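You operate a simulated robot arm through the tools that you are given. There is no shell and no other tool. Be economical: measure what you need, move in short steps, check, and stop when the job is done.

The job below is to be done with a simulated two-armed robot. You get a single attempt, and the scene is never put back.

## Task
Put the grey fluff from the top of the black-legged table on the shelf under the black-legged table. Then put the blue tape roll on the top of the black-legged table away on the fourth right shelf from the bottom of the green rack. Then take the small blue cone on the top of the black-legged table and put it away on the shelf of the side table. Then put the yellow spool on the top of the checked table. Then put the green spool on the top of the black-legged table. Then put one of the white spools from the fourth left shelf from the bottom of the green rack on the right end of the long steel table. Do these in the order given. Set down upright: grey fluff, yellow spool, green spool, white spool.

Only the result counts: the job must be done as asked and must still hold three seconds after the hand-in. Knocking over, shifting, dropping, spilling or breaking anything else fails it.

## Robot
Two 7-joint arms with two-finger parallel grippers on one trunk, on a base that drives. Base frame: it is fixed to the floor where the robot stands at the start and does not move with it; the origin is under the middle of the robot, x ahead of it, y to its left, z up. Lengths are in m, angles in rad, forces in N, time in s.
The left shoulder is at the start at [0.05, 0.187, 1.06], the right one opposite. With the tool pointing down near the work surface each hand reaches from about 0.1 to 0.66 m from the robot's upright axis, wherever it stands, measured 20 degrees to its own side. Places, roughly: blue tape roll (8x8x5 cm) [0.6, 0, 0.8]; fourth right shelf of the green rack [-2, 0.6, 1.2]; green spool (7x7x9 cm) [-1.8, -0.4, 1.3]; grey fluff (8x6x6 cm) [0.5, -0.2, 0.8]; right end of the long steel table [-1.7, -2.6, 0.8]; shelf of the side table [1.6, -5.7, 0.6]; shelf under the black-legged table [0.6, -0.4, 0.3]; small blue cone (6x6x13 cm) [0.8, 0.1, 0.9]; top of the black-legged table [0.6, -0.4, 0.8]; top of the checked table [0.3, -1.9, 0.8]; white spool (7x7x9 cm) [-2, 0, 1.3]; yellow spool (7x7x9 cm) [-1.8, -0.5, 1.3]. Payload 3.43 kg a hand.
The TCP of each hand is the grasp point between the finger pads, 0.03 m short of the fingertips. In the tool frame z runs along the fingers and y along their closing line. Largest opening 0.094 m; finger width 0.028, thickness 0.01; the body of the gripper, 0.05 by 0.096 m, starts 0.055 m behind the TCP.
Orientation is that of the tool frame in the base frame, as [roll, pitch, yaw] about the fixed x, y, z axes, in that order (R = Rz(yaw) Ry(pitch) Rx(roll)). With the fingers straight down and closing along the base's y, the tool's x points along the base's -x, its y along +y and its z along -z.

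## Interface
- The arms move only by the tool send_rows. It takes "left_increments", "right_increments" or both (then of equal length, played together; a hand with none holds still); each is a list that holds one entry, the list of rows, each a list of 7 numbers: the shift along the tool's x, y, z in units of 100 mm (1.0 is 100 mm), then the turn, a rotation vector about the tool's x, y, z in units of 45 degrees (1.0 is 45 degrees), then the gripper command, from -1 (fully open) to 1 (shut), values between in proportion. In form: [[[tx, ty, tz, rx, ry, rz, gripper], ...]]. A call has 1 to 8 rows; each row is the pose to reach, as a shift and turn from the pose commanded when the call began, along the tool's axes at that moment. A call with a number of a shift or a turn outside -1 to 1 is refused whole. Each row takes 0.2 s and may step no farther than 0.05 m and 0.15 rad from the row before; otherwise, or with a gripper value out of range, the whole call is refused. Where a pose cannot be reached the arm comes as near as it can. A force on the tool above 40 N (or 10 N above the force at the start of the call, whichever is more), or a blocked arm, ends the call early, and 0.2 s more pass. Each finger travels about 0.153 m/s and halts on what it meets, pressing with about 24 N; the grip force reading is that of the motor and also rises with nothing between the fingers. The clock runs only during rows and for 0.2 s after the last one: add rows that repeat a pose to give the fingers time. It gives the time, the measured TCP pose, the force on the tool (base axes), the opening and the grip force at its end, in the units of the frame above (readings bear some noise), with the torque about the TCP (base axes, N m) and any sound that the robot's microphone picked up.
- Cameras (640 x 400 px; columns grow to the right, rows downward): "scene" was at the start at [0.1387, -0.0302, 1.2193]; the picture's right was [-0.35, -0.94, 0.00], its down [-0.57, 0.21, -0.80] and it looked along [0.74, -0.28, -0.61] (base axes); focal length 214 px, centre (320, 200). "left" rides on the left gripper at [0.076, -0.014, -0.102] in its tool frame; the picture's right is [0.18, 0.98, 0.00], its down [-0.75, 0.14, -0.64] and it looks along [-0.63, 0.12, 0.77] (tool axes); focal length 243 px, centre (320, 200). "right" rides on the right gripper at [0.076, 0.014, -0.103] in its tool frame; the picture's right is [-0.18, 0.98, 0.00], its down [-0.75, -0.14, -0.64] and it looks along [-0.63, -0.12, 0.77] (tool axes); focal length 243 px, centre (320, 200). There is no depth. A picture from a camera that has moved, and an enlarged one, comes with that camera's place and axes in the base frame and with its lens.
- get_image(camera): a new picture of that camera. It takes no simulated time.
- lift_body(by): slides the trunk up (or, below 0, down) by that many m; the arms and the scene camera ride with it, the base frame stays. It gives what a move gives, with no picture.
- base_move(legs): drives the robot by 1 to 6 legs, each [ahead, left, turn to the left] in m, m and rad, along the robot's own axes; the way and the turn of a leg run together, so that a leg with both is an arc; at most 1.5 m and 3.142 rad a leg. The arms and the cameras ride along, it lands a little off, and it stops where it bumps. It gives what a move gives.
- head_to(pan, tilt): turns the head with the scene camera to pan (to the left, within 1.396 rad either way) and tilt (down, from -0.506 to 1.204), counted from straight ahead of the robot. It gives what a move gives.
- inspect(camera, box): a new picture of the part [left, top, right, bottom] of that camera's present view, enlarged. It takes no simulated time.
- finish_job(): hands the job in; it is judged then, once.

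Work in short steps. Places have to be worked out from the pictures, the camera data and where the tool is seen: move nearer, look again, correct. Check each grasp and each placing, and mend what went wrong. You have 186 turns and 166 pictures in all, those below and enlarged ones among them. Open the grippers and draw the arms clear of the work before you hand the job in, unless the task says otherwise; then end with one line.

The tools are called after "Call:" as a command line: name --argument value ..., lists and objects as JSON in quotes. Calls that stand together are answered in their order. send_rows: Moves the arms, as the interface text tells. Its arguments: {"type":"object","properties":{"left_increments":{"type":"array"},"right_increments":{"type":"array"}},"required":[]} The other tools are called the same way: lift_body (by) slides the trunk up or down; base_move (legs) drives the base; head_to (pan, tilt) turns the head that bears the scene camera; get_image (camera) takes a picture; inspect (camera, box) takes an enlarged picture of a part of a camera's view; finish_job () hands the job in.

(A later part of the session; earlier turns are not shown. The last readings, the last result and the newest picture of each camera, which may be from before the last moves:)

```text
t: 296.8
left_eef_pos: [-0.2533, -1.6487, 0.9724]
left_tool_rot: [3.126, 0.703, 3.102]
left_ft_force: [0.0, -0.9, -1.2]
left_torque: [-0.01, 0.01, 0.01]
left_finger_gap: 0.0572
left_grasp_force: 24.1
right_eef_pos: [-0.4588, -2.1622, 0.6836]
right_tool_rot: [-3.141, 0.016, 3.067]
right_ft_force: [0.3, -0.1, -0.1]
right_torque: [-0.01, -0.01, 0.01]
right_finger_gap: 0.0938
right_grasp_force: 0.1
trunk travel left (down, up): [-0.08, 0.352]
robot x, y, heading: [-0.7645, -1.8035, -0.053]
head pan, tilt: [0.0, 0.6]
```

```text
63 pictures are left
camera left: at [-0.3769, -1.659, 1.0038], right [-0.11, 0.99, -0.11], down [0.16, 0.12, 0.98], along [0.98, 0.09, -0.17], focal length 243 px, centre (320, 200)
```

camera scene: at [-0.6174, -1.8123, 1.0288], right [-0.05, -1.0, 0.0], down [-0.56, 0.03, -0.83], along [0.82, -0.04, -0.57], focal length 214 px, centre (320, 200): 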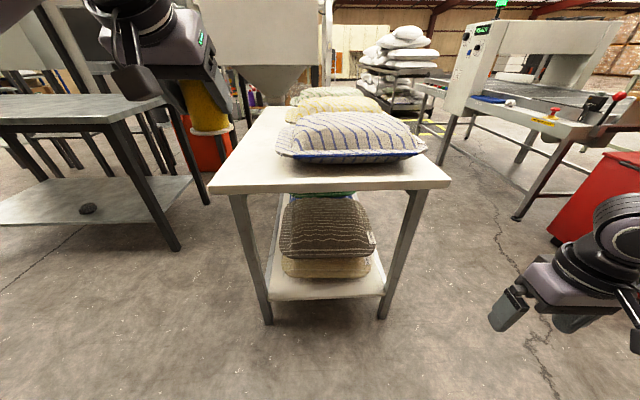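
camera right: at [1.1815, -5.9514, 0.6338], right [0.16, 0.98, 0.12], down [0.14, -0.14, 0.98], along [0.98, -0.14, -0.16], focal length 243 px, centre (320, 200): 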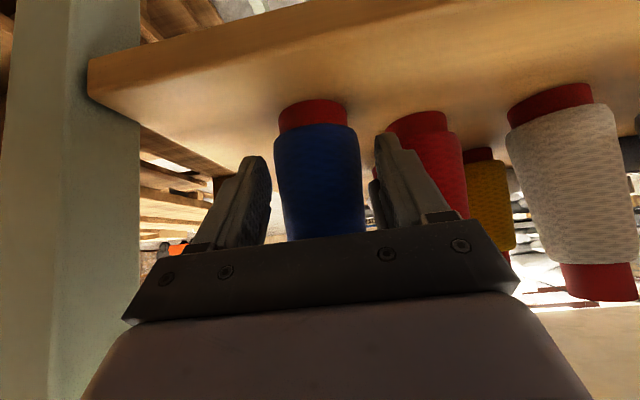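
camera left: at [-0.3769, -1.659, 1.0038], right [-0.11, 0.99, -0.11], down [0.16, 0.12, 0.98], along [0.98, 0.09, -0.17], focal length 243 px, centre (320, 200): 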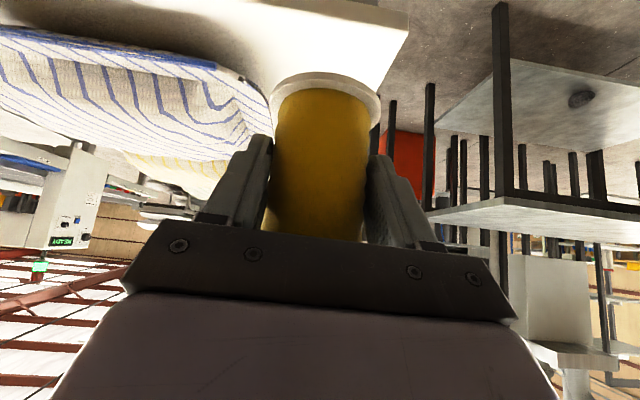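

The table top is at z≈0.76, corner (-0.16,-1.563); the bag starts at x≈-0.06, y<-1.72. I'll drop the trunk 0.075 and drive so the spool goes to about (-0.09,-1.63).

Call:
lift_body --by -0.075

Call:
base_move --legs '[[0.152, 0.027, 0]]'

Call:
get_image --camera "left"

Call:
inspect --camera "scene" --box '[80, 60, 320, 210]'

```text
t: 297.9
left_eef_pos: [-0.2524, -1.647, 0.8989]
left_tool_rot: [3.127, 0.706, 3.101]
left_ft_force: [0.7, -0.7, -1.1]
left_torque: [0.0, 0.01, -0.01]
left_finger_gap: 0.057
left_grasp_force: 23.5
right_eef_pos: [-0.4591, -2.163, 0.6102]
right_tool_rot: [-3.139, 0.02, 3.065]
right_ft_force: [-0.2, 1.1, -0.2]
right_torque: [-0.03, 0.0, -0.02]
right_finger_gap: 0.0944
right_grasp_force: 0.0
trunk travel left (down, up): [-0.005, 0.427]
robot x, y, heading: [-0.7593, -1.8037, -0.053]
head pan, tilt: [0.0, 0.6]
```

```text
t: 299.3
left_eef_pos: [-0.0995, -1.6282, 0.8997]
left_tool_rot: [3.125, 0.706, 3.102]
left_ft_force: [0.5, -0.1, -1.9]
left_torque: [-0.02, 0.01, 0.02]
left_finger_gap: 0.0571
left_grasp_force: 23.9
right_eef_pos: [-0.3061, -2.1433, 0.6097]
right_tool_rot: [-3.14, 0.018, 3.067]
right_ft_force: [-0.1, 0.5, 0.4]
right_torque: [0.01, -0.01, 0.01]
right_finger_gap: 0.0943
right_grasp_force: 0.1
trunk travel left (down, up): [-0.005, 0.427]
robot x, y, heading: [-0.6115, -1.7837, -0.051]
head pan, tilt: [0.0, 0.6]
```

```text
62 pictures are left
camera left: at [-0.2242, -1.64, 0.9289], right [-0.11, 0.99, -0.11], down [0.16, 0.12, 0.98], along [0.98, 0.09, -0.17], focal length 243 px, centre (320, 200)
```

left: 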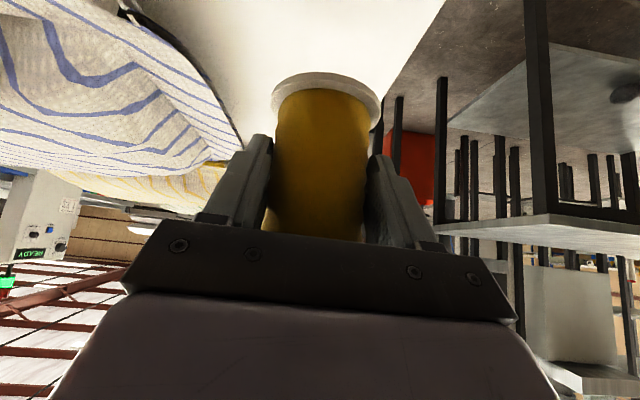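

```text
2.67 times, centred on (200, 135) of scene
camera zoom: at [-0.4644, -1.7936, 0.9537], right [-0.05, -1.0, 0.0], down [-0.56, 0.03, -0.83], along [0.82, -0.04, -0.56], focal length 572 px, centre (640, 373)
```

zoom: 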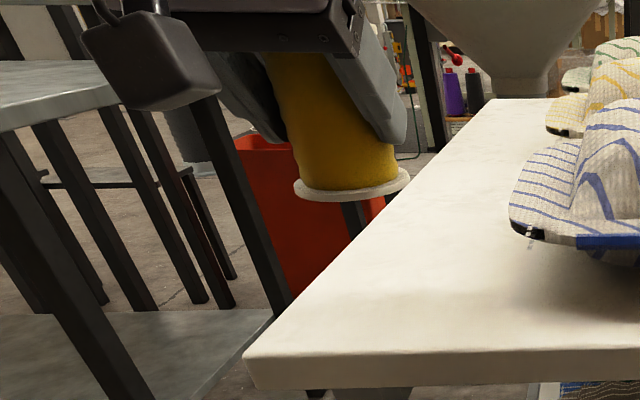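

The spool hangs upright above the free corner. I'll lower in stages with force monitoring.

Call:
send_rows --left_increments '[[[0.14, 0, 0.168, 0, 0, 0, 1], [0.285, 0, 0.335, 0, 0, 0, 1], [0.42, 0, 0.495, 0, 0, 0, 1]]]'

Call:
send_rows --left_increments '[[[0.026, 0, 0.03, 0, 0, 0, 1], [0.052, 0, 0.06, 0, 0, 0, 1], [0.078, 0, 0.09, 0, 0, 0, 1], [0.104, 0, 0.12, 0, 0, 0, 1]]]'

Call:
get_image --camera "left"

```text
t: 300.1
left_eef_pos: [-0.0998, -1.628, 0.8338]
left_tool_rot: [3.125, 0.707, 3.1]
left_ft_force: [0.3, -0.3, -0.9]
left_torque: [0.01, 0.03, -0.02]
left_finger_gap: 0.0569
left_grasp_force: 24.1
right_eef_pos: [-0.3052, -2.1428, 0.6086]
right_tool_rot: [-3.14, 0.017, 3.066]
right_ft_force: [0.7, 0.0, -0.4]
right_torque: [-0.02, 0.04, 0.01]
right_finger_gap: 0.094
right_grasp_force: 0.0
trunk travel left (down, up): [-0.005, 0.427]
robot x, y, heading: [-0.6111, -1.7877, -0.052]
head pan, tilt: [0.0, 0.6]
```

```text
t: 301.1
left_eef_pos: [-0.0986, -1.6274, 0.8168]
left_tool_rot: [3.126, 0.704, 3.102]
left_ft_force: [0.1, 0.6, -2.8]
left_torque: [-0.01, -0.02, 0.0]
left_finger_gap: 0.0571
left_grasp_force: 24.7
right_eef_pos: [-0.3065, -2.1426, 0.6104]
right_tool_rot: [-3.139, 0.017, 3.068]
right_ft_force: [0.0, 0.7, 0.1]
right_torque: [0.0, -0.03, 0.02]
right_finger_gap: 0.0939
right_grasp_force: 0.0
trunk travel left (down, up): [-0.005, 0.427]
robot x, y, heading: [-0.6098, -1.7878, -0.049]
head pan, tilt: [0.0, 0.6]
```

```text
60 pictures are left
camera left: at [-0.2249, -1.639, 0.8479], right [-0.11, 0.99, -0.11], down [0.16, 0.12, 0.98], along [0.98, 0.09, -0.17], focal length 243 px, centre (320, 200)
```

left: 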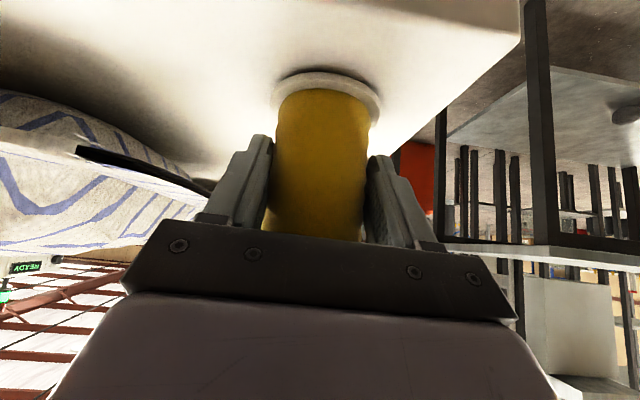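

Almost down. I'll continue in 2 mm steps until contact.

Call:
send_rows --left_increments '[[[0.013, 0, 0.015, 0, 0, 0, 1], [0.026, 0, 0.03, 0, 0, 0, 1], [0.039, 0, 0.045, 0, 0, 0, 1], [0.052, 0, 0.06, 0, 0, 0, 1], [0.065, 0, 0.075, 0, 0, 0, 1]]]'

Call:
inspect --camera "left" --box '[200, 40, 440, 190]'

```text
t: 302.3
left_eef_pos: [-0.1001, -1.6277, 0.8134]
left_tool_rot: [3.129, 0.719, 3.106]
left_ft_force: [0.4, 3.3, 30.4]
left_torque: [0.03, -0.27, 0.08]
left_finger_gap: 0.0569
left_grasp_force: 24.2
right_eef_pos: [-0.3073, -2.1425, 0.6109]
right_tool_rot: [-3.138, 0.02, 3.066]
right_ft_force: [-0.7, 0.3, -0.7]
right_torque: [0.0, 0.0, -0.01]
right_finger_gap: 0.0944
right_grasp_force: 0.0
trunk travel left (down, up): [-0.005, 0.427]
robot x, y, heading: [-0.605, -1.7898, -0.051]
head pan, tilt: [0.0, 0.6]
```

```text
2.67 times, centred on (320, 115) of left
camera zoom: at [-0.2256, -1.6389, 0.8423], right [-0.11, 0.99, -0.11], down [0.15, 0.13, 0.98], along [0.98, 0.09, -0.16], focal length 647 px, centre (320, 427)
```

zoom: 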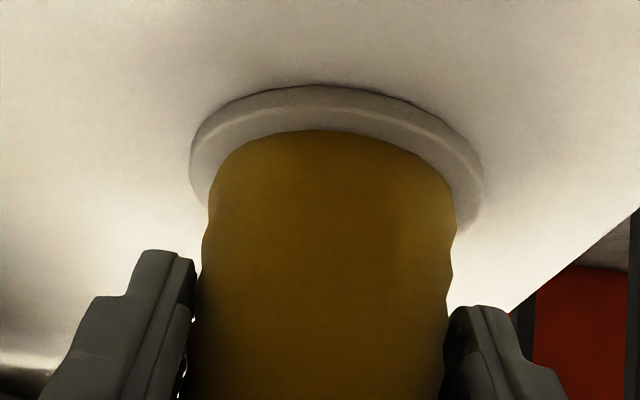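

Firm contact. I'll relieve, open to ~0.082, and check.

Call:
send_rows --left_increments '[[[-0.03, 0, -0.036, 0, 0, 0, 1], [-0.03, 0, -0.036, 0, 0, 0, 0.2], [-0.03, 0, -0.036, 0, 0, 0, -0.4], [-0.03, 0, -0.036, 0, 0, 0, -0.75], [-0.03, 0, -0.036, 0, 0, 0, -0.75]]]'

Call:
get_image --camera "left"

```text
t: 303.5
left_eef_pos: [-0.1008, -1.627, 0.8119]
left_tool_rot: [3.125, 0.704, 3.102]
left_ft_force: [0.0, 0.5, 0.2]
left_torque: [-0.03, -0.01, -0.01]
left_finger_gap: 0.0824
left_grasp_force: 0.0
right_eef_pos: [-0.3063, -2.1432, 0.6091]
right_tool_rot: [-3.138, 0.018, 3.066]
right_ft_force: [-1.0, -0.3, -1.1]
right_torque: [0.01, -0.04, 0.01]
right_finger_gap: 0.094
right_grasp_force: 0.1
trunk travel left (down, up): [-0.005, 0.427]
robot x, y, heading: [-0.6099, -1.7864, -0.047]
head pan, tilt: [0.0, 0.6]
```

```text
58 pictures are left
camera left: at [-0.2253, -1.639, 0.8423], right [-0.11, 0.99, -0.11], down [0.16, 0.12, 0.98], along [0.98, 0.09, -0.17], focal length 243 px, centre (320, 200)
```

left: 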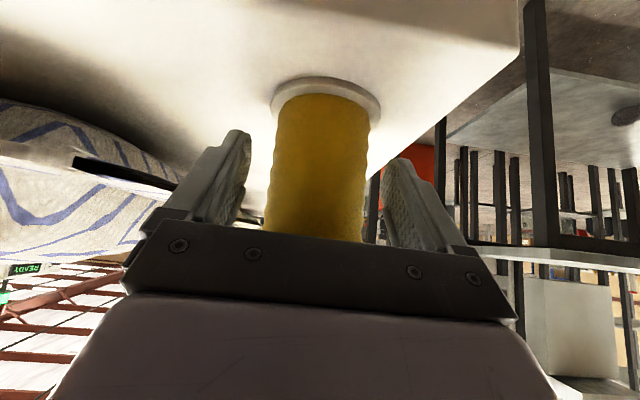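

The spool is free-standing. I'll back straight out and check.

Call:
base_move --legs '[[-0.3, 0, 0]]'

Call:
lift_body --by 0.4

Call:
get_image --camera "scene"

```text
t: 305.6
left_eef_pos: [-0.4032, -1.6116, 0.8117]
left_tool_rot: [3.126, 0.704, 3.107]
left_ft_force: [0.0, -0.6, 1.0]
left_torque: [0.01, -0.01, 0.02]
left_finger_gap: 0.0824
left_grasp_force: 0.0
right_eef_pos: [-0.6065, -2.1273, 0.6086]
right_tool_rot: [3.139, 0.017, 3.072]
right_ft_force: [1.1, -0.3, 0.1]
right_torque: [-0.01, 0.04, 0.02]
right_finger_gap: 0.0939
right_grasp_force: 0.0
trunk travel left (down, up): [-0.005, 0.427]
robot x, y, heading: [-0.9124, -1.7719, -0.043]
head pan, tilt: [0.0, 0.6]
```

```text
t: 309.4
left_eef_pos: [-0.4013, -1.6113, 1.2127]
left_tool_rot: [3.126, 0.707, 3.106]
left_ft_force: [0.7, 0.0, -0.1]
left_torque: [-0.04, 0.0, 0.0]
left_finger_gap: 0.0823
left_grasp_force: 0.0
right_eef_pos: [-0.6064, -2.1275, 1.0092]
right_tool_rot: [-3.139, 0.015, 3.072]
right_ft_force: [0.3, 0.6, -0.2]
right_torque: [0.02, 0.0, 0.0]
right_finger_gap: 0.0938
right_grasp_force: 0.1
trunk travel left (down, up): [-0.405, 0.027]
robot x, y, heading: [-0.9139, -1.7751, -0.047]
head pan, tilt: [0.0, 0.6]
```

```text
57 pictures are left
camera scene: at [-0.766, -1.7787, 1.3537], right [-0.04, -1.0, 0.0], down [-0.56, 0.03, -0.83], along [0.82, -0.04, -0.56], focal length 214 px, centre (320, 200)
```

scene: 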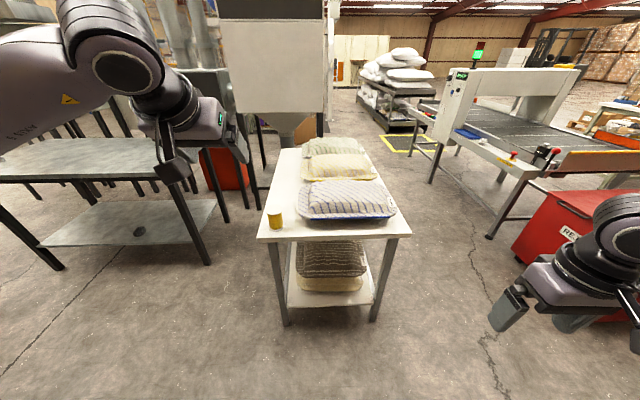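

Yellow stands upright at the table's corner. Next, back to the rack for the green spool.

Call:
send_rows --left_increments '[[[-0.2, 0, -0.23, 0, 0, 0, -1], [-0.389, 0, -0.457, 0, 0, 0, -1]]]'

Call:
base_move --legs '[[0.22, 0, 0], [0, 0, 1.615], [1.57, 0, 0], [0, 0, 1.57], [0.45, 0, 0]]'

Call:
head_to --pan 0.0 --tilt 0.25

Call:
lift_body --by 0.02

Call:
get_image --camera "scene"

```text
t: 310.0
left_eef_pos: [-0.4026, -1.6119, 1.2728]
left_tool_rot: [3.124, 0.706, 3.106]
left_ft_force: [0.4, -0.7, -0.6]
left_torque: [0.0, -0.01, 0.02]
left_finger_gap: 0.094
left_grasp_force: 0.1
right_eef_pos: [-0.6063, -2.1276, 1.0089]
right_tool_rot: [-3.14, 0.019, 3.072]
right_ft_force: [0.5, -0.5, 0.3]
right_torque: [0.04, 0.0, -0.03]
right_finger_gap: 0.0939
right_grasp_force: 0.1
trunk travel left (down, up): [-0.405, 0.027]
robot x, y, heading: [-0.9112, -1.7718, -0.047]
head pan, tilt: [0.0, 0.6]
```

```text
refused: 1.57 is not a number from -1.5 to 1.5
```

```text
t: 310.8
left_eef_pos: [-0.402, -1.6126, 1.2723]
left_tool_rot: [3.125, 0.706, 3.108]
left_ft_force: [-0.2, 0.3, 1.4]
left_torque: [-0.01, -0.04, 0.0]
left_finger_gap: 0.0939
left_grasp_force: 0.1
right_eef_pos: [-0.605, -2.1274, 1.009]
right_tool_rot: [-3.14, 0.017, 3.073]
right_ft_force: [-0.1, -0.1, -0.3]
right_torque: [-0.02, -0.01, 0.04]
right_finger_gap: 0.094
right_grasp_force: 0.1
trunk travel left (down, up): [-0.405, 0.027]
robot x, y, heading: [-0.9106, -1.7708, -0.05]
head pan, tilt: [0.0, 0.25]
```

```text
t: 311.5
left_eef_pos: [-0.4018, -1.612, 1.2926]
left_tool_rot: [3.126, 0.704, 3.106]
left_ft_force: [0.0, 0.2, -1.2]
left_torque: [-0.02, 0.01, -0.02]
left_finger_gap: 0.0939
left_grasp_force: 0.1
right_eef_pos: [-0.6062, -2.1276, 1.0295]
right_tool_rot: [-3.14, 0.018, 3.071]
right_ft_force: [-1.0, 0.0, 0.6]
right_torque: [0.01, -0.03, 0.0]
right_finger_gap: 0.0941
right_grasp_force: 0.0
trunk travel left (down, up): [-0.425, 0.007]
robot x, y, heading: [-0.9126, -1.772, -0.047]
head pan, tilt: [0.0, 0.25]
```

```text
56 pictures are left
camera scene: at [-0.7608, -1.7789, 1.406], right [-0.04, -1.0, 0.0], down [-0.25, 0.01, -0.97], along [0.97, -0.04, -0.25], focal length 214 px, centre (320, 200)
```

scene: 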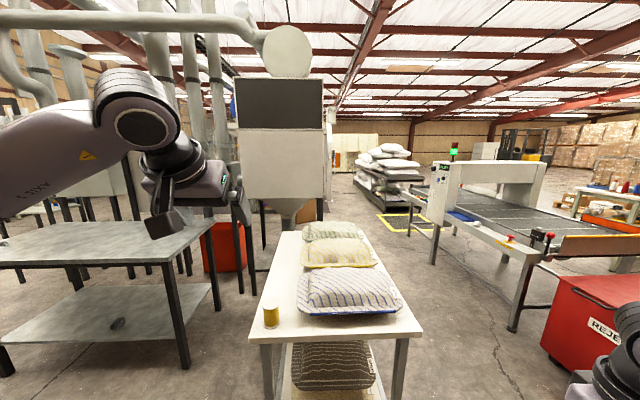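

The drive was refused because one leg exceeded 1.5 m. I'll reissue it with split legs.

Call:
base_move --legs '[[0.22, 0, 0], [0, 0, 1.615], [1.0, 0, 0], [0.56, 0, 0], [0, 0, 1.575], [0.45, 0, 0]]'

Call:
get_image --camera "scene"

```text
t: 330.8
left_eef_pos: [-1.6528, -0.457, 1.2928]
left_tool_rot: [3.126, 0.704, 0.033]
left_ft_force: [1.2, 0.4, 0.2]
left_torque: [-0.01, -0.01, -0.02]
left_finger_gap: 0.0941
left_grasp_force: 0.0
right_eef_pos: [-1.4845, 0.0719, 1.0288]
right_tool_rot: [-3.141, 0.018, 0.002]
right_ft_force: [0.9, 0.5, 0.5]
right_torque: [-0.01, 0.0, -0.02]
right_finger_gap: 0.094
right_grasp_force: 0.1
trunk travel left (down, up): [-0.425, 0.007]
robot x, y, heading: [-1.1566, -0.2605, -3.117]
head pan, tilt: [0.0, 0.25]
```

```text
55 pictures are left
camera scene: at [-1.3081, -0.2652, 1.4059], right [-0.02, 1.0, 0.0], down [0.25, 0.01, -0.97], along [-0.97, -0.02, -0.25], focal length 214 px, centre (320, 200)
```

scene: 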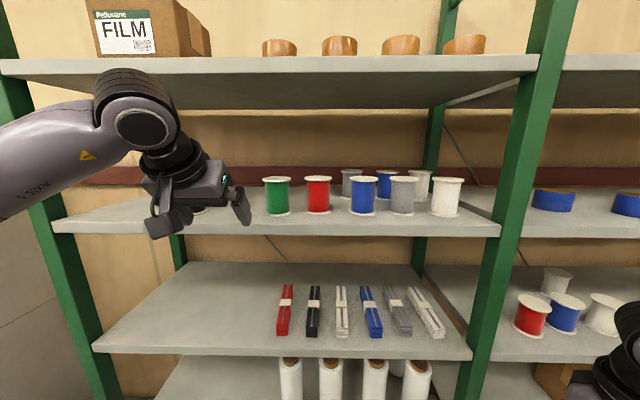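

Green's axis is at about (-1.83,-0.386). I'll square up, strafe right 0.058, advance 0.07, and check with the hand camera.

Call:
base_move --legs '[[0, -0.058, -0.024], [0.07, 0, 0]]'

Call:
get_image --camera "left"

```text
t: 332.6
left_eef_pos: [-1.7281, -0.3881, 1.2923]
left_tool_rot: [3.125, 0.703, 0.009]
left_ft_force: [0.3, -0.6, -1.0]
left_torque: [-0.04, 0.0, 0.03]
left_finger_gap: 0.0938
left_grasp_force: 0.0
right_eef_pos: [-1.5481, 0.1371, 1.0288]
right_tool_rot: [-3.141, 0.019, -0.024]
right_ft_force: [0.1, -0.5, -0.3]
right_torque: [-0.02, -0.05, -0.01]
right_finger_gap: 0.0941
right_grasp_force: 0.0
trunk travel left (down, up): [-0.425, 0.007]
robot x, y, heading: [-1.2235, -0.2063, 3.139]
head pan, tilt: [0.0, 0.25]
```

```text
54 pictures are left
camera left: at [-1.6046, -0.3703, 1.3224], right [0.16, -0.98, -0.11], down [-0.16, -0.13, 0.98], along [-0.97, -0.14, -0.17], focal length 243 px, centre (320, 200)
```

left: 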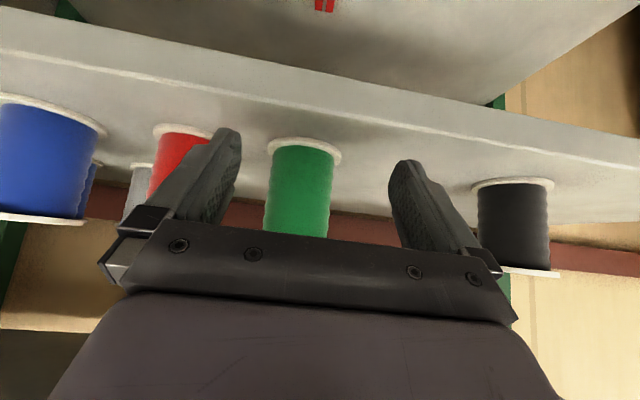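

The geometry matches the yellow pick closely. I'll advance 0.079 and close.

Call:
base_move --legs '[[0.079, -0.003, 0]]'

Call:
get_image --camera "left"

```text
t: 333.6
left_eef_pos: [-1.8049, -0.3839, 1.2923]
left_tool_rot: [3.126, 0.704, 0.009]
left_ft_force: [-1.5, -0.1, 0.2]
left_torque: [0.03, -0.02, 0.01]
left_finger_gap: 0.0941
left_grasp_force: 0.2
right_eef_pos: [-1.6224, 0.1393, 1.0284]
right_tool_rot: [-3.139, 0.017, -0.025]
right_ft_force: [0.9, -0.3, 0.0]
right_torque: [0.0, -0.04, 0.01]
right_finger_gap: 0.094
right_grasp_force: 0.2
trunk travel left (down, up): [-0.425, 0.007]
robot x, y, heading: [-1.3021, -0.203, 3.149]
head pan, tilt: [0.0, 0.25]
```

```text
53 pictures are left
camera left: at [-1.6806, -0.3673, 1.3225], right [0.16, -0.98, -0.11], down [-0.16, -0.13, 0.98], along [-0.97, -0.14, -0.17], focal length 243 px, centre (320, 200)
```

left: 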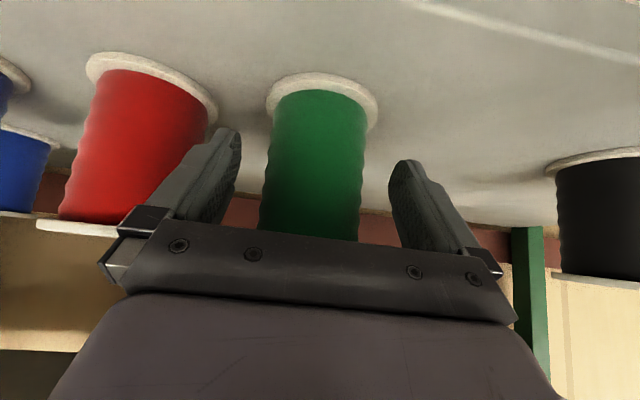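

Well aligned. I'll close and lift with the arm.

Call:
send_rows --left_increments '[[[0, 0, 0, 0, 0, 0, 0.1], [0, 0, 0, 0, 0, 0, 0.6], [0, 0, 0, 0, 0, 0, 1], [0, 0, 0, 0, 0, 0, 1]]]'

Call:
send_rows --left_increments '[[[-0.06, 0, -0.07, 0, 0, 0, 1], [-0.13, 0, -0.15, 0, 0, 0, 1], [-0.194, 0, -0.229, 0, 0, 0, 1]]]'

Call:
get_image --camera "left"

```text
t: 334.6
left_eef_pos: [-1.8032, -0.3843, 1.2933]
left_tool_rot: [3.126, 0.705, 0.008]
left_ft_force: [1.2, 0.1, 0.4]
left_torque: [-0.08, -0.05, 0.02]
left_finger_gap: 0.0575
left_grasp_force: 24.0
right_eef_pos: [-1.6227, 0.1392, 1.0284]
right_tool_rot: [-3.141, 0.017, -0.022]
right_ft_force: [-0.6, -0.9, 0.5]
right_torque: [0.0, 0.0, 0.01]
right_finger_gap: 0.094
right_grasp_force: 0.1
trunk travel left (down, up): [-0.425, 0.007]
robot x, y, heading: [-1.3058, -0.2005, 3.139]
head pan, tilt: [0.0, 0.25]
```

```text
t: 335.4
left_eef_pos: [-1.8034, -0.3849, 1.3216]
left_tool_rot: [3.125, 0.705, 0.008]
left_ft_force: [0.2, 0.8, -0.7]
left_torque: [-0.03, -0.04, 0.03]
left_finger_gap: 0.0576
left_grasp_force: 23.6
right_eef_pos: [-1.6226, 0.1397, 1.0285]
right_tool_rot: [-3.138, 0.02, -0.024]
right_ft_force: [0.1, 0.3, 0.4]
right_torque: [0.01, -0.01, -0.01]
right_finger_gap: 0.0941
right_grasp_force: 0.1
trunk travel left (down, up): [-0.425, 0.007]
robot x, y, heading: [-1.3007, -0.2008, 3.145]
head pan, tilt: [0.0, 0.25]
```

```text
52 pictures are left
camera left: at [-1.6792, -0.367, 1.3522], right [0.16, -0.98, -0.11], down [-0.16, -0.13, 0.98], along [-0.97, -0.14, -0.17], focal length 243 px, centre (320, 200)
```

left: 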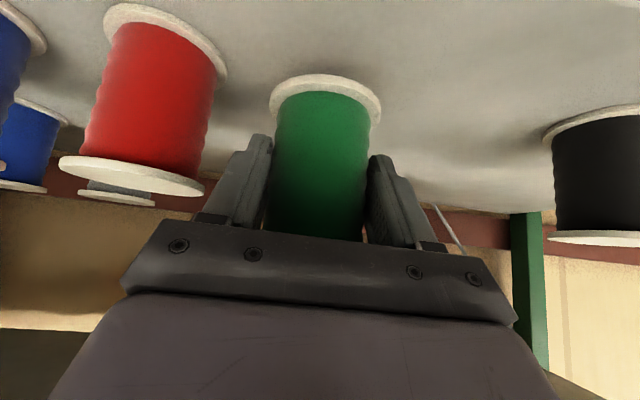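

Held. I'll back out, turn around, and drive toward the black-legged table front at y≈-0.35.

Call:
base_move --legs '[[-0.5, 0, 0], [0, 0, 1.57], [0, 0, 1.57], [0.45, -0.28, 0]]'

Call:
lift_body --by -0.36

Call:
head_to --pan 0.0 --tilt 0.6

Call:
get_image --camera "scene"

Call:
get_image --camera "left"

```text
t: 348.7
left_eef_pos: [0.1299, -0.2629, 1.3215]
left_tool_rot: [3.124, 0.705, -3.096]
left_ft_force: [0.8, 0.5, -1.6]
left_torque: [-0.04, 0.01, -0.01]
left_finger_gap: 0.0563
left_grasp_force: 24.2
right_eef_pos: [-0.0325, -0.7925, 1.029]
right_tool_rot: [-3.14, 0.017, -3.131]
right_ft_force: [0.6, 0.3, 0.1]
right_torque: [0.04, 0.02, -0.02]
right_finger_gap: 0.0939
right_grasp_force: 0.0
trunk travel left (down, up): [-0.425, 0.007]
robot x, y, heading: [-0.3629, -0.4658, 0.035]
head pan, tilt: [0.0, 0.25]
```

```text
t: 352.2
left_eef_pos: [0.1282, -0.263, 0.9617]
left_tool_rot: [3.126, 0.703, -3.095]
left_ft_force: [0.5, -0.1, -2.4]
left_torque: [0.0, 0.05, -0.02]
left_finger_gap: 0.0565
left_grasp_force: 23.9
right_eef_pos: [-0.0323, -0.7938, 0.669]
right_tool_rot: [-3.14, 0.016, -3.13]
right_ft_force: [-0.1, 0.8, 0.1]
right_torque: [0.02, 0.0, -0.04]
right_finger_gap: 0.0941
right_grasp_force: 0.0
trunk travel left (down, up): [-0.065, 0.367]
robot x, y, heading: [-0.3664, -0.4645, 0.035]
head pan, tilt: [0.0, 0.25]
```

```text
t: 353.1
left_eef_pos: [0.1286, -0.2624, 0.9616]
left_tool_rot: [3.126, 0.705, -3.097]
left_ft_force: [0.0, 0.1, -2.2]
left_torque: [0.0, 0.02, 0.02]
left_finger_gap: 0.0565
left_grasp_force: 24.4
right_eef_pos: [-0.0327, -0.7939, 0.6684]
right_tool_rot: [-3.14, 0.018, -3.129]
right_ft_force: [0.9, 0.5, -0.1]
right_torque: [0.02, -0.04, -0.02]
right_finger_gap: 0.0941
right_grasp_force: 0.1
trunk travel left (down, up): [-0.065, 0.367]
robot x, y, heading: [-0.3658, -0.4657, 0.035]
head pan, tilt: [0.0, 0.6]
```

```text
51 pictures are left
camera scene: at [-0.2204, -0.4587, 1.0138], right [0.04, -1.0, 0.0], down [-0.56, -0.02, -0.83], along [0.82, 0.03, -0.56], focal length 214 px, centre (320, 200)
```

scene: 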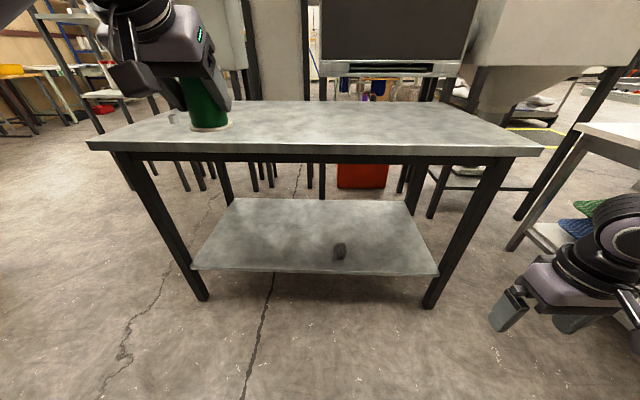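

```text
50 pictures are left
camera left: at [0.0048, -0.2851, 0.992], right [-0.2, 0.97, -0.11], down [0.15, 0.14, 0.98], along [0.97, 0.18, -0.17], focal length 243 px, centre (320, 200)
```

left: 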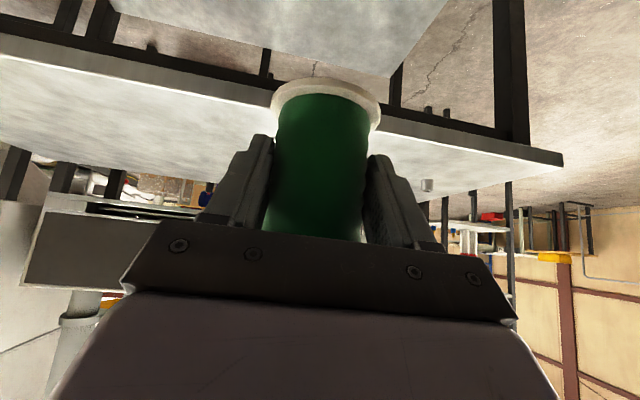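

I'll extend the left arm 0.06 and drive forward 0.217, so the right hand stays clear of the table edge and the TCP ends up near (0.405,-0.25).

Call:
send_rows --left_increments '[[[-0.23, 0, 0.19, 0, 0, 0, 1], [-0.457, 0, 0.388, 0, 0, 0, 1]]]'

Call:
base_move --legs '[[0.217, 0, 0]]'

Call:
lift_body --by -0.06

Call:
get_image --camera "left"

Call:
get_image --camera "scene"

```text
t: 353.7
left_eef_pos: [0.1882, -0.2606, 0.9604]
left_tool_rot: [3.125, 0.705, -3.095]
left_ft_force: [0.0, -0.2, -1.1]
left_torque: [0.0, 0.02, -0.02]
left_finger_gap: 0.0561
left_grasp_force: 24.4
right_eef_pos: [-0.0319, -0.7938, 0.6703]
right_tool_rot: [-3.14, 0.017, -3.129]
right_ft_force: [0.0, 0.4, -0.7]
right_torque: [0.01, 0.02, 0.02]
right_finger_gap: 0.0941
right_grasp_force: 0.0
trunk travel left (down, up): [-0.065, 0.367]
robot x, y, heading: [-0.3663, -0.4664, 0.036]
head pan, tilt: [0.0, 0.6]
```

```text
t: 355.4
left_eef_pos: [0.4053, -0.2484, 0.9607]
left_tool_rot: [3.125, 0.705, -3.09]
left_ft_force: [0.3, 0.3, -1.4]
left_torque: [0.0, 0.01, 0.01]
left_finger_gap: 0.0561
left_grasp_force: 23.9
right_eef_pos: [0.189, -0.7832, 0.6702]
right_tool_rot: [-3.139, 0.02, -3.124]
right_ft_force: [0.7, -0.1, -0.7]
right_torque: [0.01, 0.02, 0.0]
right_finger_gap: 0.0942
right_grasp_force: 0.0
trunk travel left (down, up): [-0.065, 0.367]
robot x, y, heading: [-0.1475, -0.4539, 0.04]
head pan, tilt: [0.0, 0.6]
```

```text
t: 356.4
left_eef_pos: [0.4065, -0.2479, 0.9001]
left_tool_rot: [3.125, 0.704, -3.091]
left_ft_force: [-0.6, 0.8, -1.1]
left_torque: [0.01, 0.02, 0.01]
left_finger_gap: 0.056
left_grasp_force: 23.8
right_eef_pos: [0.1882, -0.783, 0.6091]
right_tool_rot: [-3.141, 0.018, -3.125]
right_ft_force: [0.6, 0.6, 0.3]
right_torque: [0.0, 0.0, -0.01]
right_finger_gap: 0.0941
right_grasp_force: 0.1
trunk travel left (down, up): [-0.005, 0.427]
robot x, y, heading: [-0.1459, -0.4549, 0.038]
head pan, tilt: [0.0, 0.6]
```

```text
49 pictures are left
camera left: at [0.2821, -0.2707, 0.9308], right [-0.2, 0.97, -0.11], down [0.15, 0.14, 0.98], along [0.97, 0.18, -0.17], focal length 243 px, centre (320, 200)
```

left: 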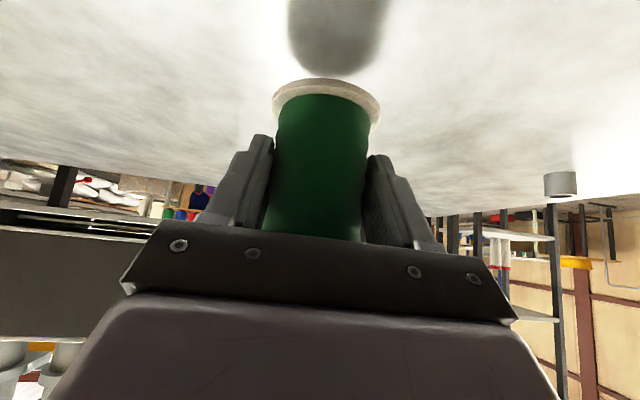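

```text
48 pictures are left
camera scene: at [-0.0009, -0.4493, 0.9537], right [0.04, -1.0, 0.0], down [-0.56, -0.02, -0.83], along [0.82, 0.03, -0.56], focal length 214 px, centre (320, 200)
```

scene: 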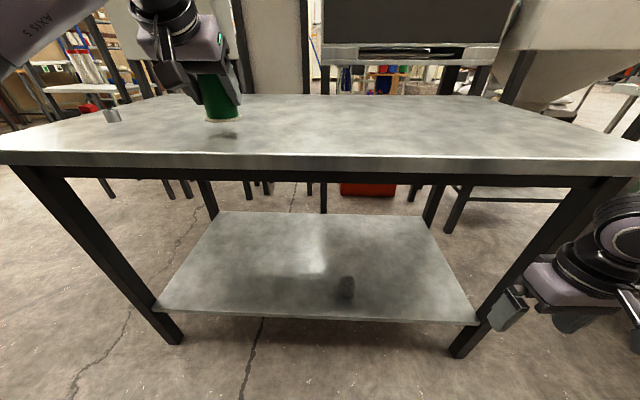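

The green spool is over the tabletop, well inside the edge. I'll lower with force monitoring.

Call:
send_rows --left_increments '[[[0.06, 0, 0.07, 0, 0, 0, 1], [0.117, 0, 0.137, 0, 0, 0, 1]]]'

Call:
send_rows --left_increments '[[[0.013, 0, 0.015, 0, 0, 0, 1], [0.026, 0, 0.03, 0, 0, 0, 1], [0.039, 0, 0.045, 0, 0, 0, 1], [0.052, 0, 0.06, 0, 0, 0, 1], [0.065, 0, 0.075, 0, 0, 0, 1], [0.078, 0, 0.09, 0, 0, 0, 1]]]'

Call:
get_image --camera "left"

```text
t: 357.0
left_eef_pos: [0.4069, -0.2488, 0.8827]
left_tool_rot: [3.126, 0.704, -3.092]
left_ft_force: [0.8, -0.7, -1.5]
left_torque: [-0.04, 0.01, 0.02]
left_finger_gap: 0.0561
left_grasp_force: 23.7
right_eef_pos: [0.1883, -0.7839, 0.6087]
right_tool_rot: [-3.141, 0.016, -3.124]
right_ft_force: [-0.3, -0.1, -0.3]
right_torque: [0.03, 0.01, 0.0]
right_finger_gap: 0.0941
right_grasp_force: 0.1
trunk travel left (down, up): [-0.005, 0.427]
robot x, y, heading: [-0.1424, -0.4546, 0.042]
head pan, tilt: [0.0, 0.6]
```

```text
t: 358.4
left_eef_pos: [0.4055, -0.2484, 0.8733]
left_tool_rot: [3.127, 0.711, -3.087]
left_ft_force: [1.8, 1.4, 6.6]
left_torque: [-0.05, -0.49, 0.09]
left_finger_gap: 0.0558
left_grasp_force: 23.2
right_eef_pos: [0.1884, -0.7839, 0.6096]
right_tool_rot: [-3.139, 0.018, -3.126]
right_ft_force: [0.8, 0.6, 0.0]
right_torque: [0.04, -0.01, 0.03]
right_finger_gap: 0.0939
right_grasp_force: 0.1
trunk travel left (down, up): [-0.005, 0.427]
robot x, y, heading: [-0.145, -0.4533, 0.044]
head pan, tilt: [0.0, 0.6]
```

```text
47 pictures are left
camera left: at [0.2818, -0.2705, 0.9024], right [-0.2, 0.97, -0.11], down [0.14, 0.14, 0.98], along [0.97, 0.18, -0.17], focal length 243 px, centre (320, 200)
```

left: 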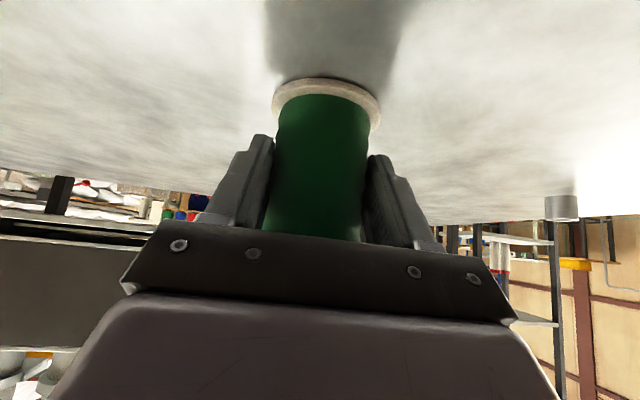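

Contact has just begun. I'll press 3 mm more to seat it flat, then relieve and open.

Call:
send_rows --left_increments '[[[0.01, 0, 0.012, 0, 0, 0, 1], [0.02, 0, 0.024, 0, 0, 0, 1]]]'

Call:
send_rows --left_increments '[[[-0.013, 0, -0.015, 0, 0, 0, 1], [-0.013, 0, -0.015, 0, 0, 0, 0.2], [-0.013, 0, -0.015, 0, 0, 0, -0.4], [-0.013, 0, -0.015, 0, 0, 0, -0.8], [-0.013, 0, -0.015, 0, 0, 0, -0.8]]]'

Call:
get_image --camera "left"

```text
t: 359.0
left_eef_pos: [0.405, -0.2484, 0.8717]
left_tool_rot: [3.129, 0.716, -3.086]
left_ft_force: [2.8, 4.5, 23.8]
left_torque: [-0.23, -0.57, 0.05]
left_finger_gap: 0.0558
left_grasp_force: 23.9
right_eef_pos: [0.1873, -0.7826, 0.6093]
right_tool_rot: [-3.14, 0.021, -3.124]
right_ft_force: [-0.2, -0.3, 1.0]
right_torque: [0.0, -0.02, 0.04]
right_finger_gap: 0.0941
right_grasp_force: 0.1
trunk travel left (down, up): [-0.005, 0.427]
robot x, y, heading: [-0.1466, -0.4536, 0.042]
head pan, tilt: [0.0, 0.6]
```

```text
t: 360.2
left_eef_pos: [0.405, -0.2492, 0.8682]
left_tool_rot: [3.127, 0.703, -3.092]
left_ft_force: [0.2, -0.2, 0.1]
left_torque: [0.01, 0.05, 0.0]
left_finger_gap: 0.0844
left_grasp_force: 0.0
right_eef_pos: [0.1879, -0.7829, 0.6085]
right_tool_rot: [-3.139, 0.018, -3.123]
right_ft_force: [0.2, 0.6, -0.3]
right_torque: [0.03, 0.02, -0.01]
right_finger_gap: 0.094
right_grasp_force: 0.1
trunk travel left (down, up): [-0.005, 0.427]
robot x, y, heading: [-0.1477, -0.456, 0.039]
head pan, tilt: [0.0, 0.6]
```

```text
46 pictures are left
camera left: at [0.2818, -0.2711, 0.8992], right [-0.2, 0.97, -0.11], down [0.15, 0.14, 0.98], along [0.97, 0.18, -0.17], focal length 243 px, centre (320, 200)
```

left: 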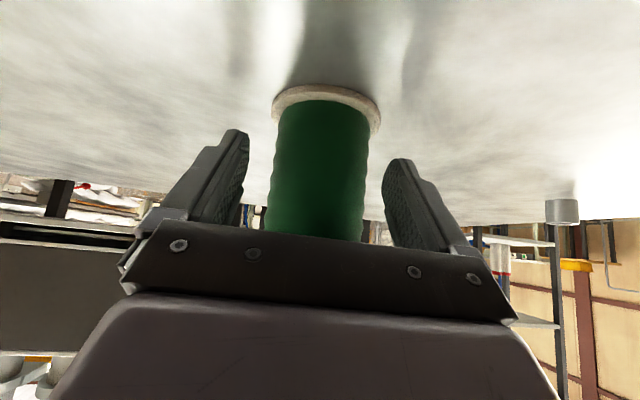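

Released and standing. I'll back out, raise, and check both the green spool and the fluff.

Call:
base_move --legs '[[-0.4, 0, 0]]'

Call:
lift_body --by 0.4

Call:
get_image --camera "scene"

Call:
inspect --camera "scene" --box '[200, 120, 380, 232]'

```text
t: 362.7
left_eef_pos: [0.0017, -0.2664, 0.8691]
left_tool_rot: [3.127, 0.705, -3.093]
left_ft_force: [-0.1, 0.3, 0.4]
left_torque: [-0.02, 0.02, -0.02]
left_finger_gap: 0.0846
left_grasp_force: 0.1
right_eef_pos: [-0.2159, -0.7993, 0.6094]
right_tool_rot: [-3.14, 0.017, -3.126]
right_ft_force: [0.4, -0.4, 0.1]
right_torque: [0.0, -0.06, 0.0]
right_finger_gap: 0.094
right_grasp_force: 0.0
trunk travel left (down, up): [-0.005, 0.427]
robot x, y, heading: [-0.5494, -0.4718, 0.043]
head pan, tilt: [0.0, 0.6]
```

```text
t: 366.5
left_eef_pos: [0.0023, -0.2663, 1.2688]
left_tool_rot: [3.125, 0.704, -3.092]
left_ft_force: [1.0, 0.4, 0.6]
left_torque: [0.03, -0.01, -0.01]
left_finger_gap: 0.0845
left_grasp_force: 0.0
right_eef_pos: [-0.2162, -0.7997, 1.0085]
right_tool_rot: [-3.141, 0.017, -3.126]
right_ft_force: [-0.2, 0.6, 0.6]
right_torque: [0.01, -0.03, 0.01]
right_finger_gap: 0.094
right_grasp_force: 0.1
trunk travel left (down, up): [-0.405, 0.027]
robot x, y, heading: [-0.5525, -0.476, 0.039]
head pan, tilt: [0.0, 0.6]
```

```text
45 pictures are left
camera scene: at [-0.4046, -0.4662, 1.3537], right [0.04, -1.0, 0.0], down [-0.56, -0.02, -0.83], along [0.82, 0.03, -0.56], focal length 214 px, centre (320, 200)
```

scene: 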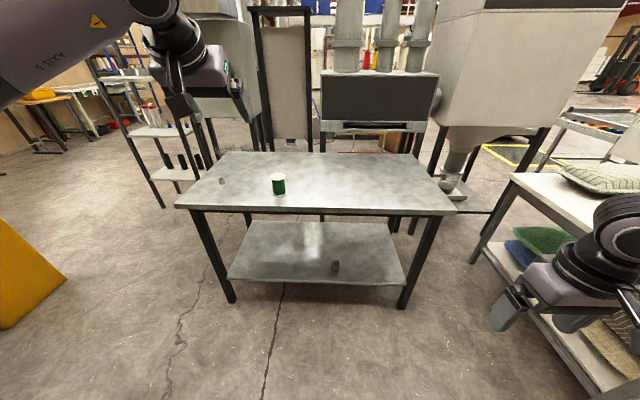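

```text
3.56 times, centred on (290, 176) of scene
camera zoom: at [-0.4046, -0.4662, 1.3537], right [0.04, -1.0, 0.0], down [-0.56, -0.02, -0.83], along [0.82, 0.03, -0.56], focal length 763 px, centre (427, 285)
```

zoom: 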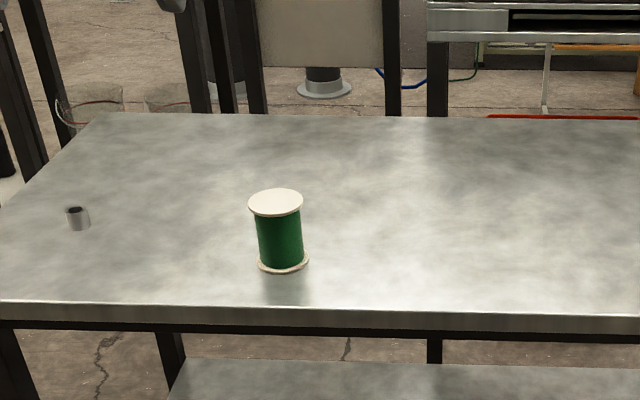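

Green is upright. Now the white spool at about (-1.84, 0.04). I'll turn round and drive to the rack with the left hand in line.

Call:
base_move --legs '[[0, 0, 1.57], [0, 0, 1.53], [0.0, -0.7, 0], [0.53, 0, 0]]'

Call:
head_to --pan 0.0 --tilt 0.25

Call:
lift_body --by 0.023

Call:
get_image --camera "scene"

Call:
get_image --camera "left"

```text
t: 383.3
left_eef_pos: [-1.6487, 0.0372, 1.2681]
left_tool_rot: [3.125, 0.706, 0.016]
left_ft_force: [-0.6, -0.5, -1.2]
left_torque: [0.03, -0.01, 0.01]
left_finger_gap: 0.0847
left_grasp_force: 0.1
right_eef_pos: [-1.4132, 0.5627, 1.0089]
right_tool_rot: [-3.14, 0.018, -0.02]
right_ft_force: [0.2, -0.1, -0.1]
right_torque: [-0.01, 0.0, 0.0]
right_finger_gap: 0.0939
right_grasp_force: 0.1
trunk travel left (down, up): [-0.405, 0.027]
robot x, y, heading: [-1.0884, 0.2243, -3.137]
head pan, tilt: [0.0, 0.6]
```

```text
t: 384.2
left_eef_pos: [-1.6487, 0.0375, 1.2693]
left_tool_rot: [3.126, 0.706, 0.016]
left_ft_force: [-0.4, 0.0, 0.2]
left_torque: [-0.02, 0.01, 0.0]
left_finger_gap: 0.0845
left_grasp_force: 0.0
right_eef_pos: [-1.4112, 0.5641, 1.0082]
right_tool_rot: [-3.141, 0.017, -0.02]
right_ft_force: [-0.7, 0.1, 0.4]
right_torque: [0.01, 0.03, -0.05]
right_finger_gap: 0.0941
right_grasp_force: 0.1
trunk travel left (down, up): [-0.405, 0.027]
robot x, y, heading: [-1.0897, 0.2255, -3.136]
head pan, tilt: [0.0, 0.25]
```

```text
t: 384.9
left_eef_pos: [-1.6493, 0.0369, 1.2916]
left_tool_rot: [3.125, 0.704, 0.016]
left_ft_force: [0.4, -0.8, 0.1]
left_torque: [0.01, -0.01, 0.0]
left_finger_gap: 0.0847
left_grasp_force: 0.1
right_eef_pos: [-1.4115, 0.5628, 1.0312]
right_tool_rot: [-3.142, 0.019, -0.019]
right_ft_force: [0.6, -0.5, 0.3]
right_torque: [0.02, -0.01, 0.04]
right_finger_gap: 0.0942
right_grasp_force: 0.0
trunk travel left (down, up): [-0.428, 0.004]
robot x, y, heading: [-1.0878, 0.2292, -3.143]
head pan, tilt: [0.0, 0.25]
```

```text
43 pictures are left
camera scene: at [-1.2415, 0.2235, 1.409], right [-0.01, 1.0, 0.0], down [0.25, 0.0, -0.97], along [-0.97, -0.01, -0.25], focal length 214 px, centre (320, 200)
```

scene: 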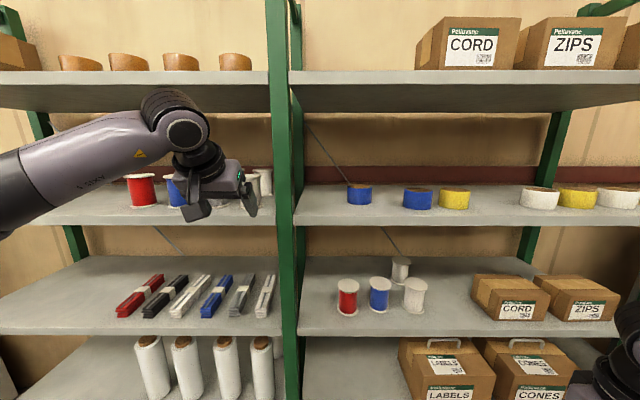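

```text
42 pictures are left
camera left: at [-1.5242, 0.0546, 1.3224], right [0.17, -0.98, -0.11], down [-0.15, -0.13, 0.98], along [-0.97, -0.15, -0.17], focal length 243 px, centre (320, 200)
```

left: 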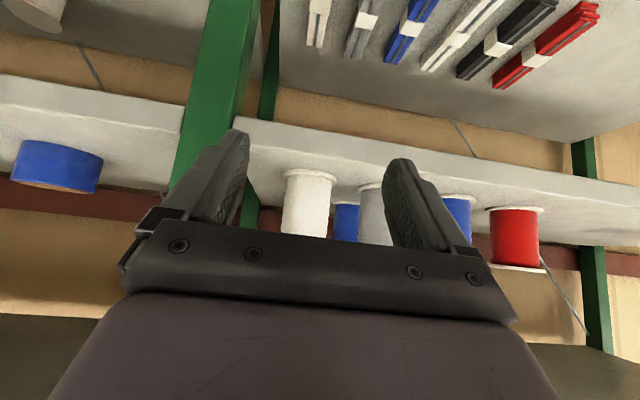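

White's axis is at about (-1.83, 0.025). I'll advance 0.08 with a 1 cm left shift and open fully, then re-check.

Call:
base_move --legs '[[0.08, 0.01, 0]]'

Call:
send_rows --left_increments '[[[0, 0, 0, 0, 0, 0, -1]]]'

Call:
get_image --camera "left"

```text
t: 385.9
left_eef_pos: [-1.7295, 0.0263, 1.2913]
left_tool_rot: [3.125, 0.705, 0.015]
left_ft_force: [-0.3, 0.3, 0.0]
left_torque: [-0.01, -0.05, 0.04]
left_finger_gap: 0.0845
left_grasp_force: 0.0
right_eef_pos: [-1.4938, 0.5525, 1.0317]
right_tool_rot: [-3.139, 0.019, -0.02]
right_ft_force: [0.1, -0.2, 0.0]
right_torque: [0.0, -0.02, 0.0]
right_finger_gap: 0.0942
right_grasp_force: 0.0
trunk travel left (down, up): [-0.428, 0.004]
robot x, y, heading: [-1.1658, 0.2149, -3.136]
head pan, tilt: [0.0, 0.25]
```

```text
t: 386.3
left_eef_pos: [-1.7297, 0.0247, 1.293]
left_tool_rot: [3.124, 0.705, 0.015]
left_ft_force: [0.3, 0.0, 0.0]
left_torque: [-0.03, 0.0, -0.01]
left_finger_gap: 0.094
left_grasp_force: 0.0
right_eef_pos: [-1.4925, 0.5538, 1.0317]
right_tool_rot: [-3.139, 0.018, -0.018]
right_ft_force: [-0.7, -0.8, 0.5]
right_torque: [0.0, -0.01, 0.0]
right_finger_gap: 0.094
right_grasp_force: 0.1
trunk travel left (down, up): [-0.428, 0.004]
robot x, y, heading: [-1.1687, 0.213, -3.135]
head pan, tilt: [0.0, 0.25]
```

```text
41 pictures are left
camera left: at [-1.6047, 0.0443, 1.3224], right [0.17, -0.98, -0.11], down [-0.15, -0.13, 0.98], along [-0.97, -0.15, -0.17], focal length 243 px, centre (320, 200)
```

left: 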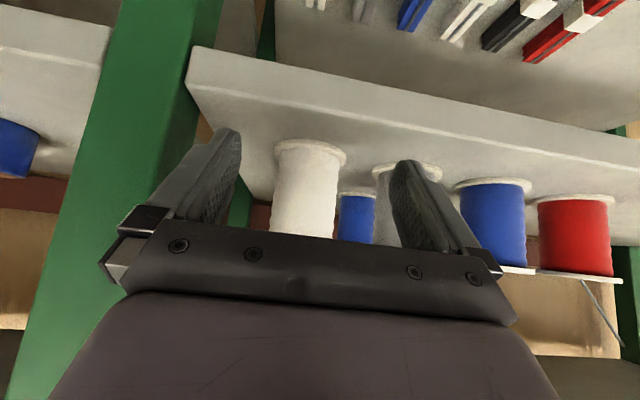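

White–grey spacing is tighter (~0.094 m), so I'll narrow the opening to 0.08 before driving in 0.077.

Call:
send_rows --left_increments '[[[0, 0, 0, 0, 0, 0, -0.7], [0, 0, 0, 0, 0, 0, -0.7]]]'

Call:
base_move --legs '[[0.05, 0.002, 0]]'

Call:
get_image --camera "left"

```text
t: 386.9
left_eef_pos: [-1.7279, 0.0278, 1.2916]
left_tool_rot: [3.126, 0.706, 0.017]
left_ft_force: [-0.5, -0.1, -0.4]
left_torque: [-0.03, 0.02, -0.01]
left_finger_gap: 0.0796
left_grasp_force: 0.0
right_eef_pos: [-1.4919, 0.554, 1.0329]
right_tool_rot: [-3.139, 0.018, -0.02]
right_ft_force: [-0.1, -0.1, -0.1]
right_torque: [0.01, 0.01, 0.02]
right_finger_gap: 0.094
right_grasp_force: 0.0
trunk travel left (down, up): [-0.428, 0.004]
robot x, y, heading: [-1.1705, 0.2139, -3.141]
head pan, tilt: [0.0, 0.25]
```

```text
t: 387.8
left_eef_pos: [-1.7788, 0.0247, 1.2919]
left_tool_rot: [3.126, 0.703, 0.015]
left_ft_force: [-0.6, 0.1, 0.6]
left_torque: [0.0, -0.02, 0.01]
left_finger_gap: 0.0799
left_grasp_force: 0.0
right_eef_pos: [-1.5411, 0.5512, 1.032]
right_tool_rot: [-3.138, 0.018, -0.021]
right_ft_force: [-1.0, 0.4, 0.1]
right_torque: [0.02, -0.03, 0.0]
right_finger_gap: 0.094
right_grasp_force: 0.1
trunk travel left (down, up): [-0.428, 0.004]
robot x, y, heading: [-1.2173, 0.2157, -3.139]
head pan, tilt: [0.0, 0.25]
```

```text
40 pictures are left
camera left: at [-1.6548, 0.0422, 1.322], right [0.17, -0.98, -0.11], down [-0.16, -0.13, 0.98], along [-0.97, -0.14, -0.17], focal length 243 px, centre (320, 200)
```

left: 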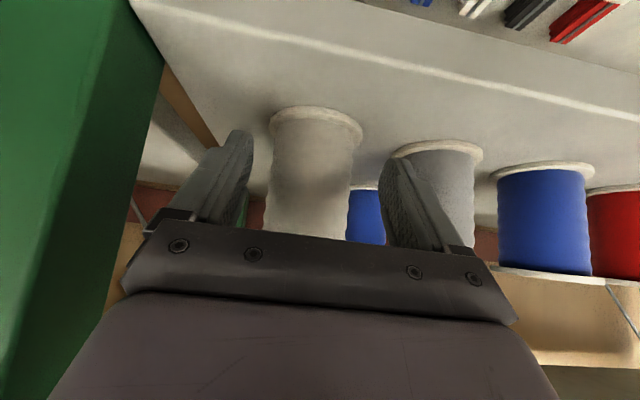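

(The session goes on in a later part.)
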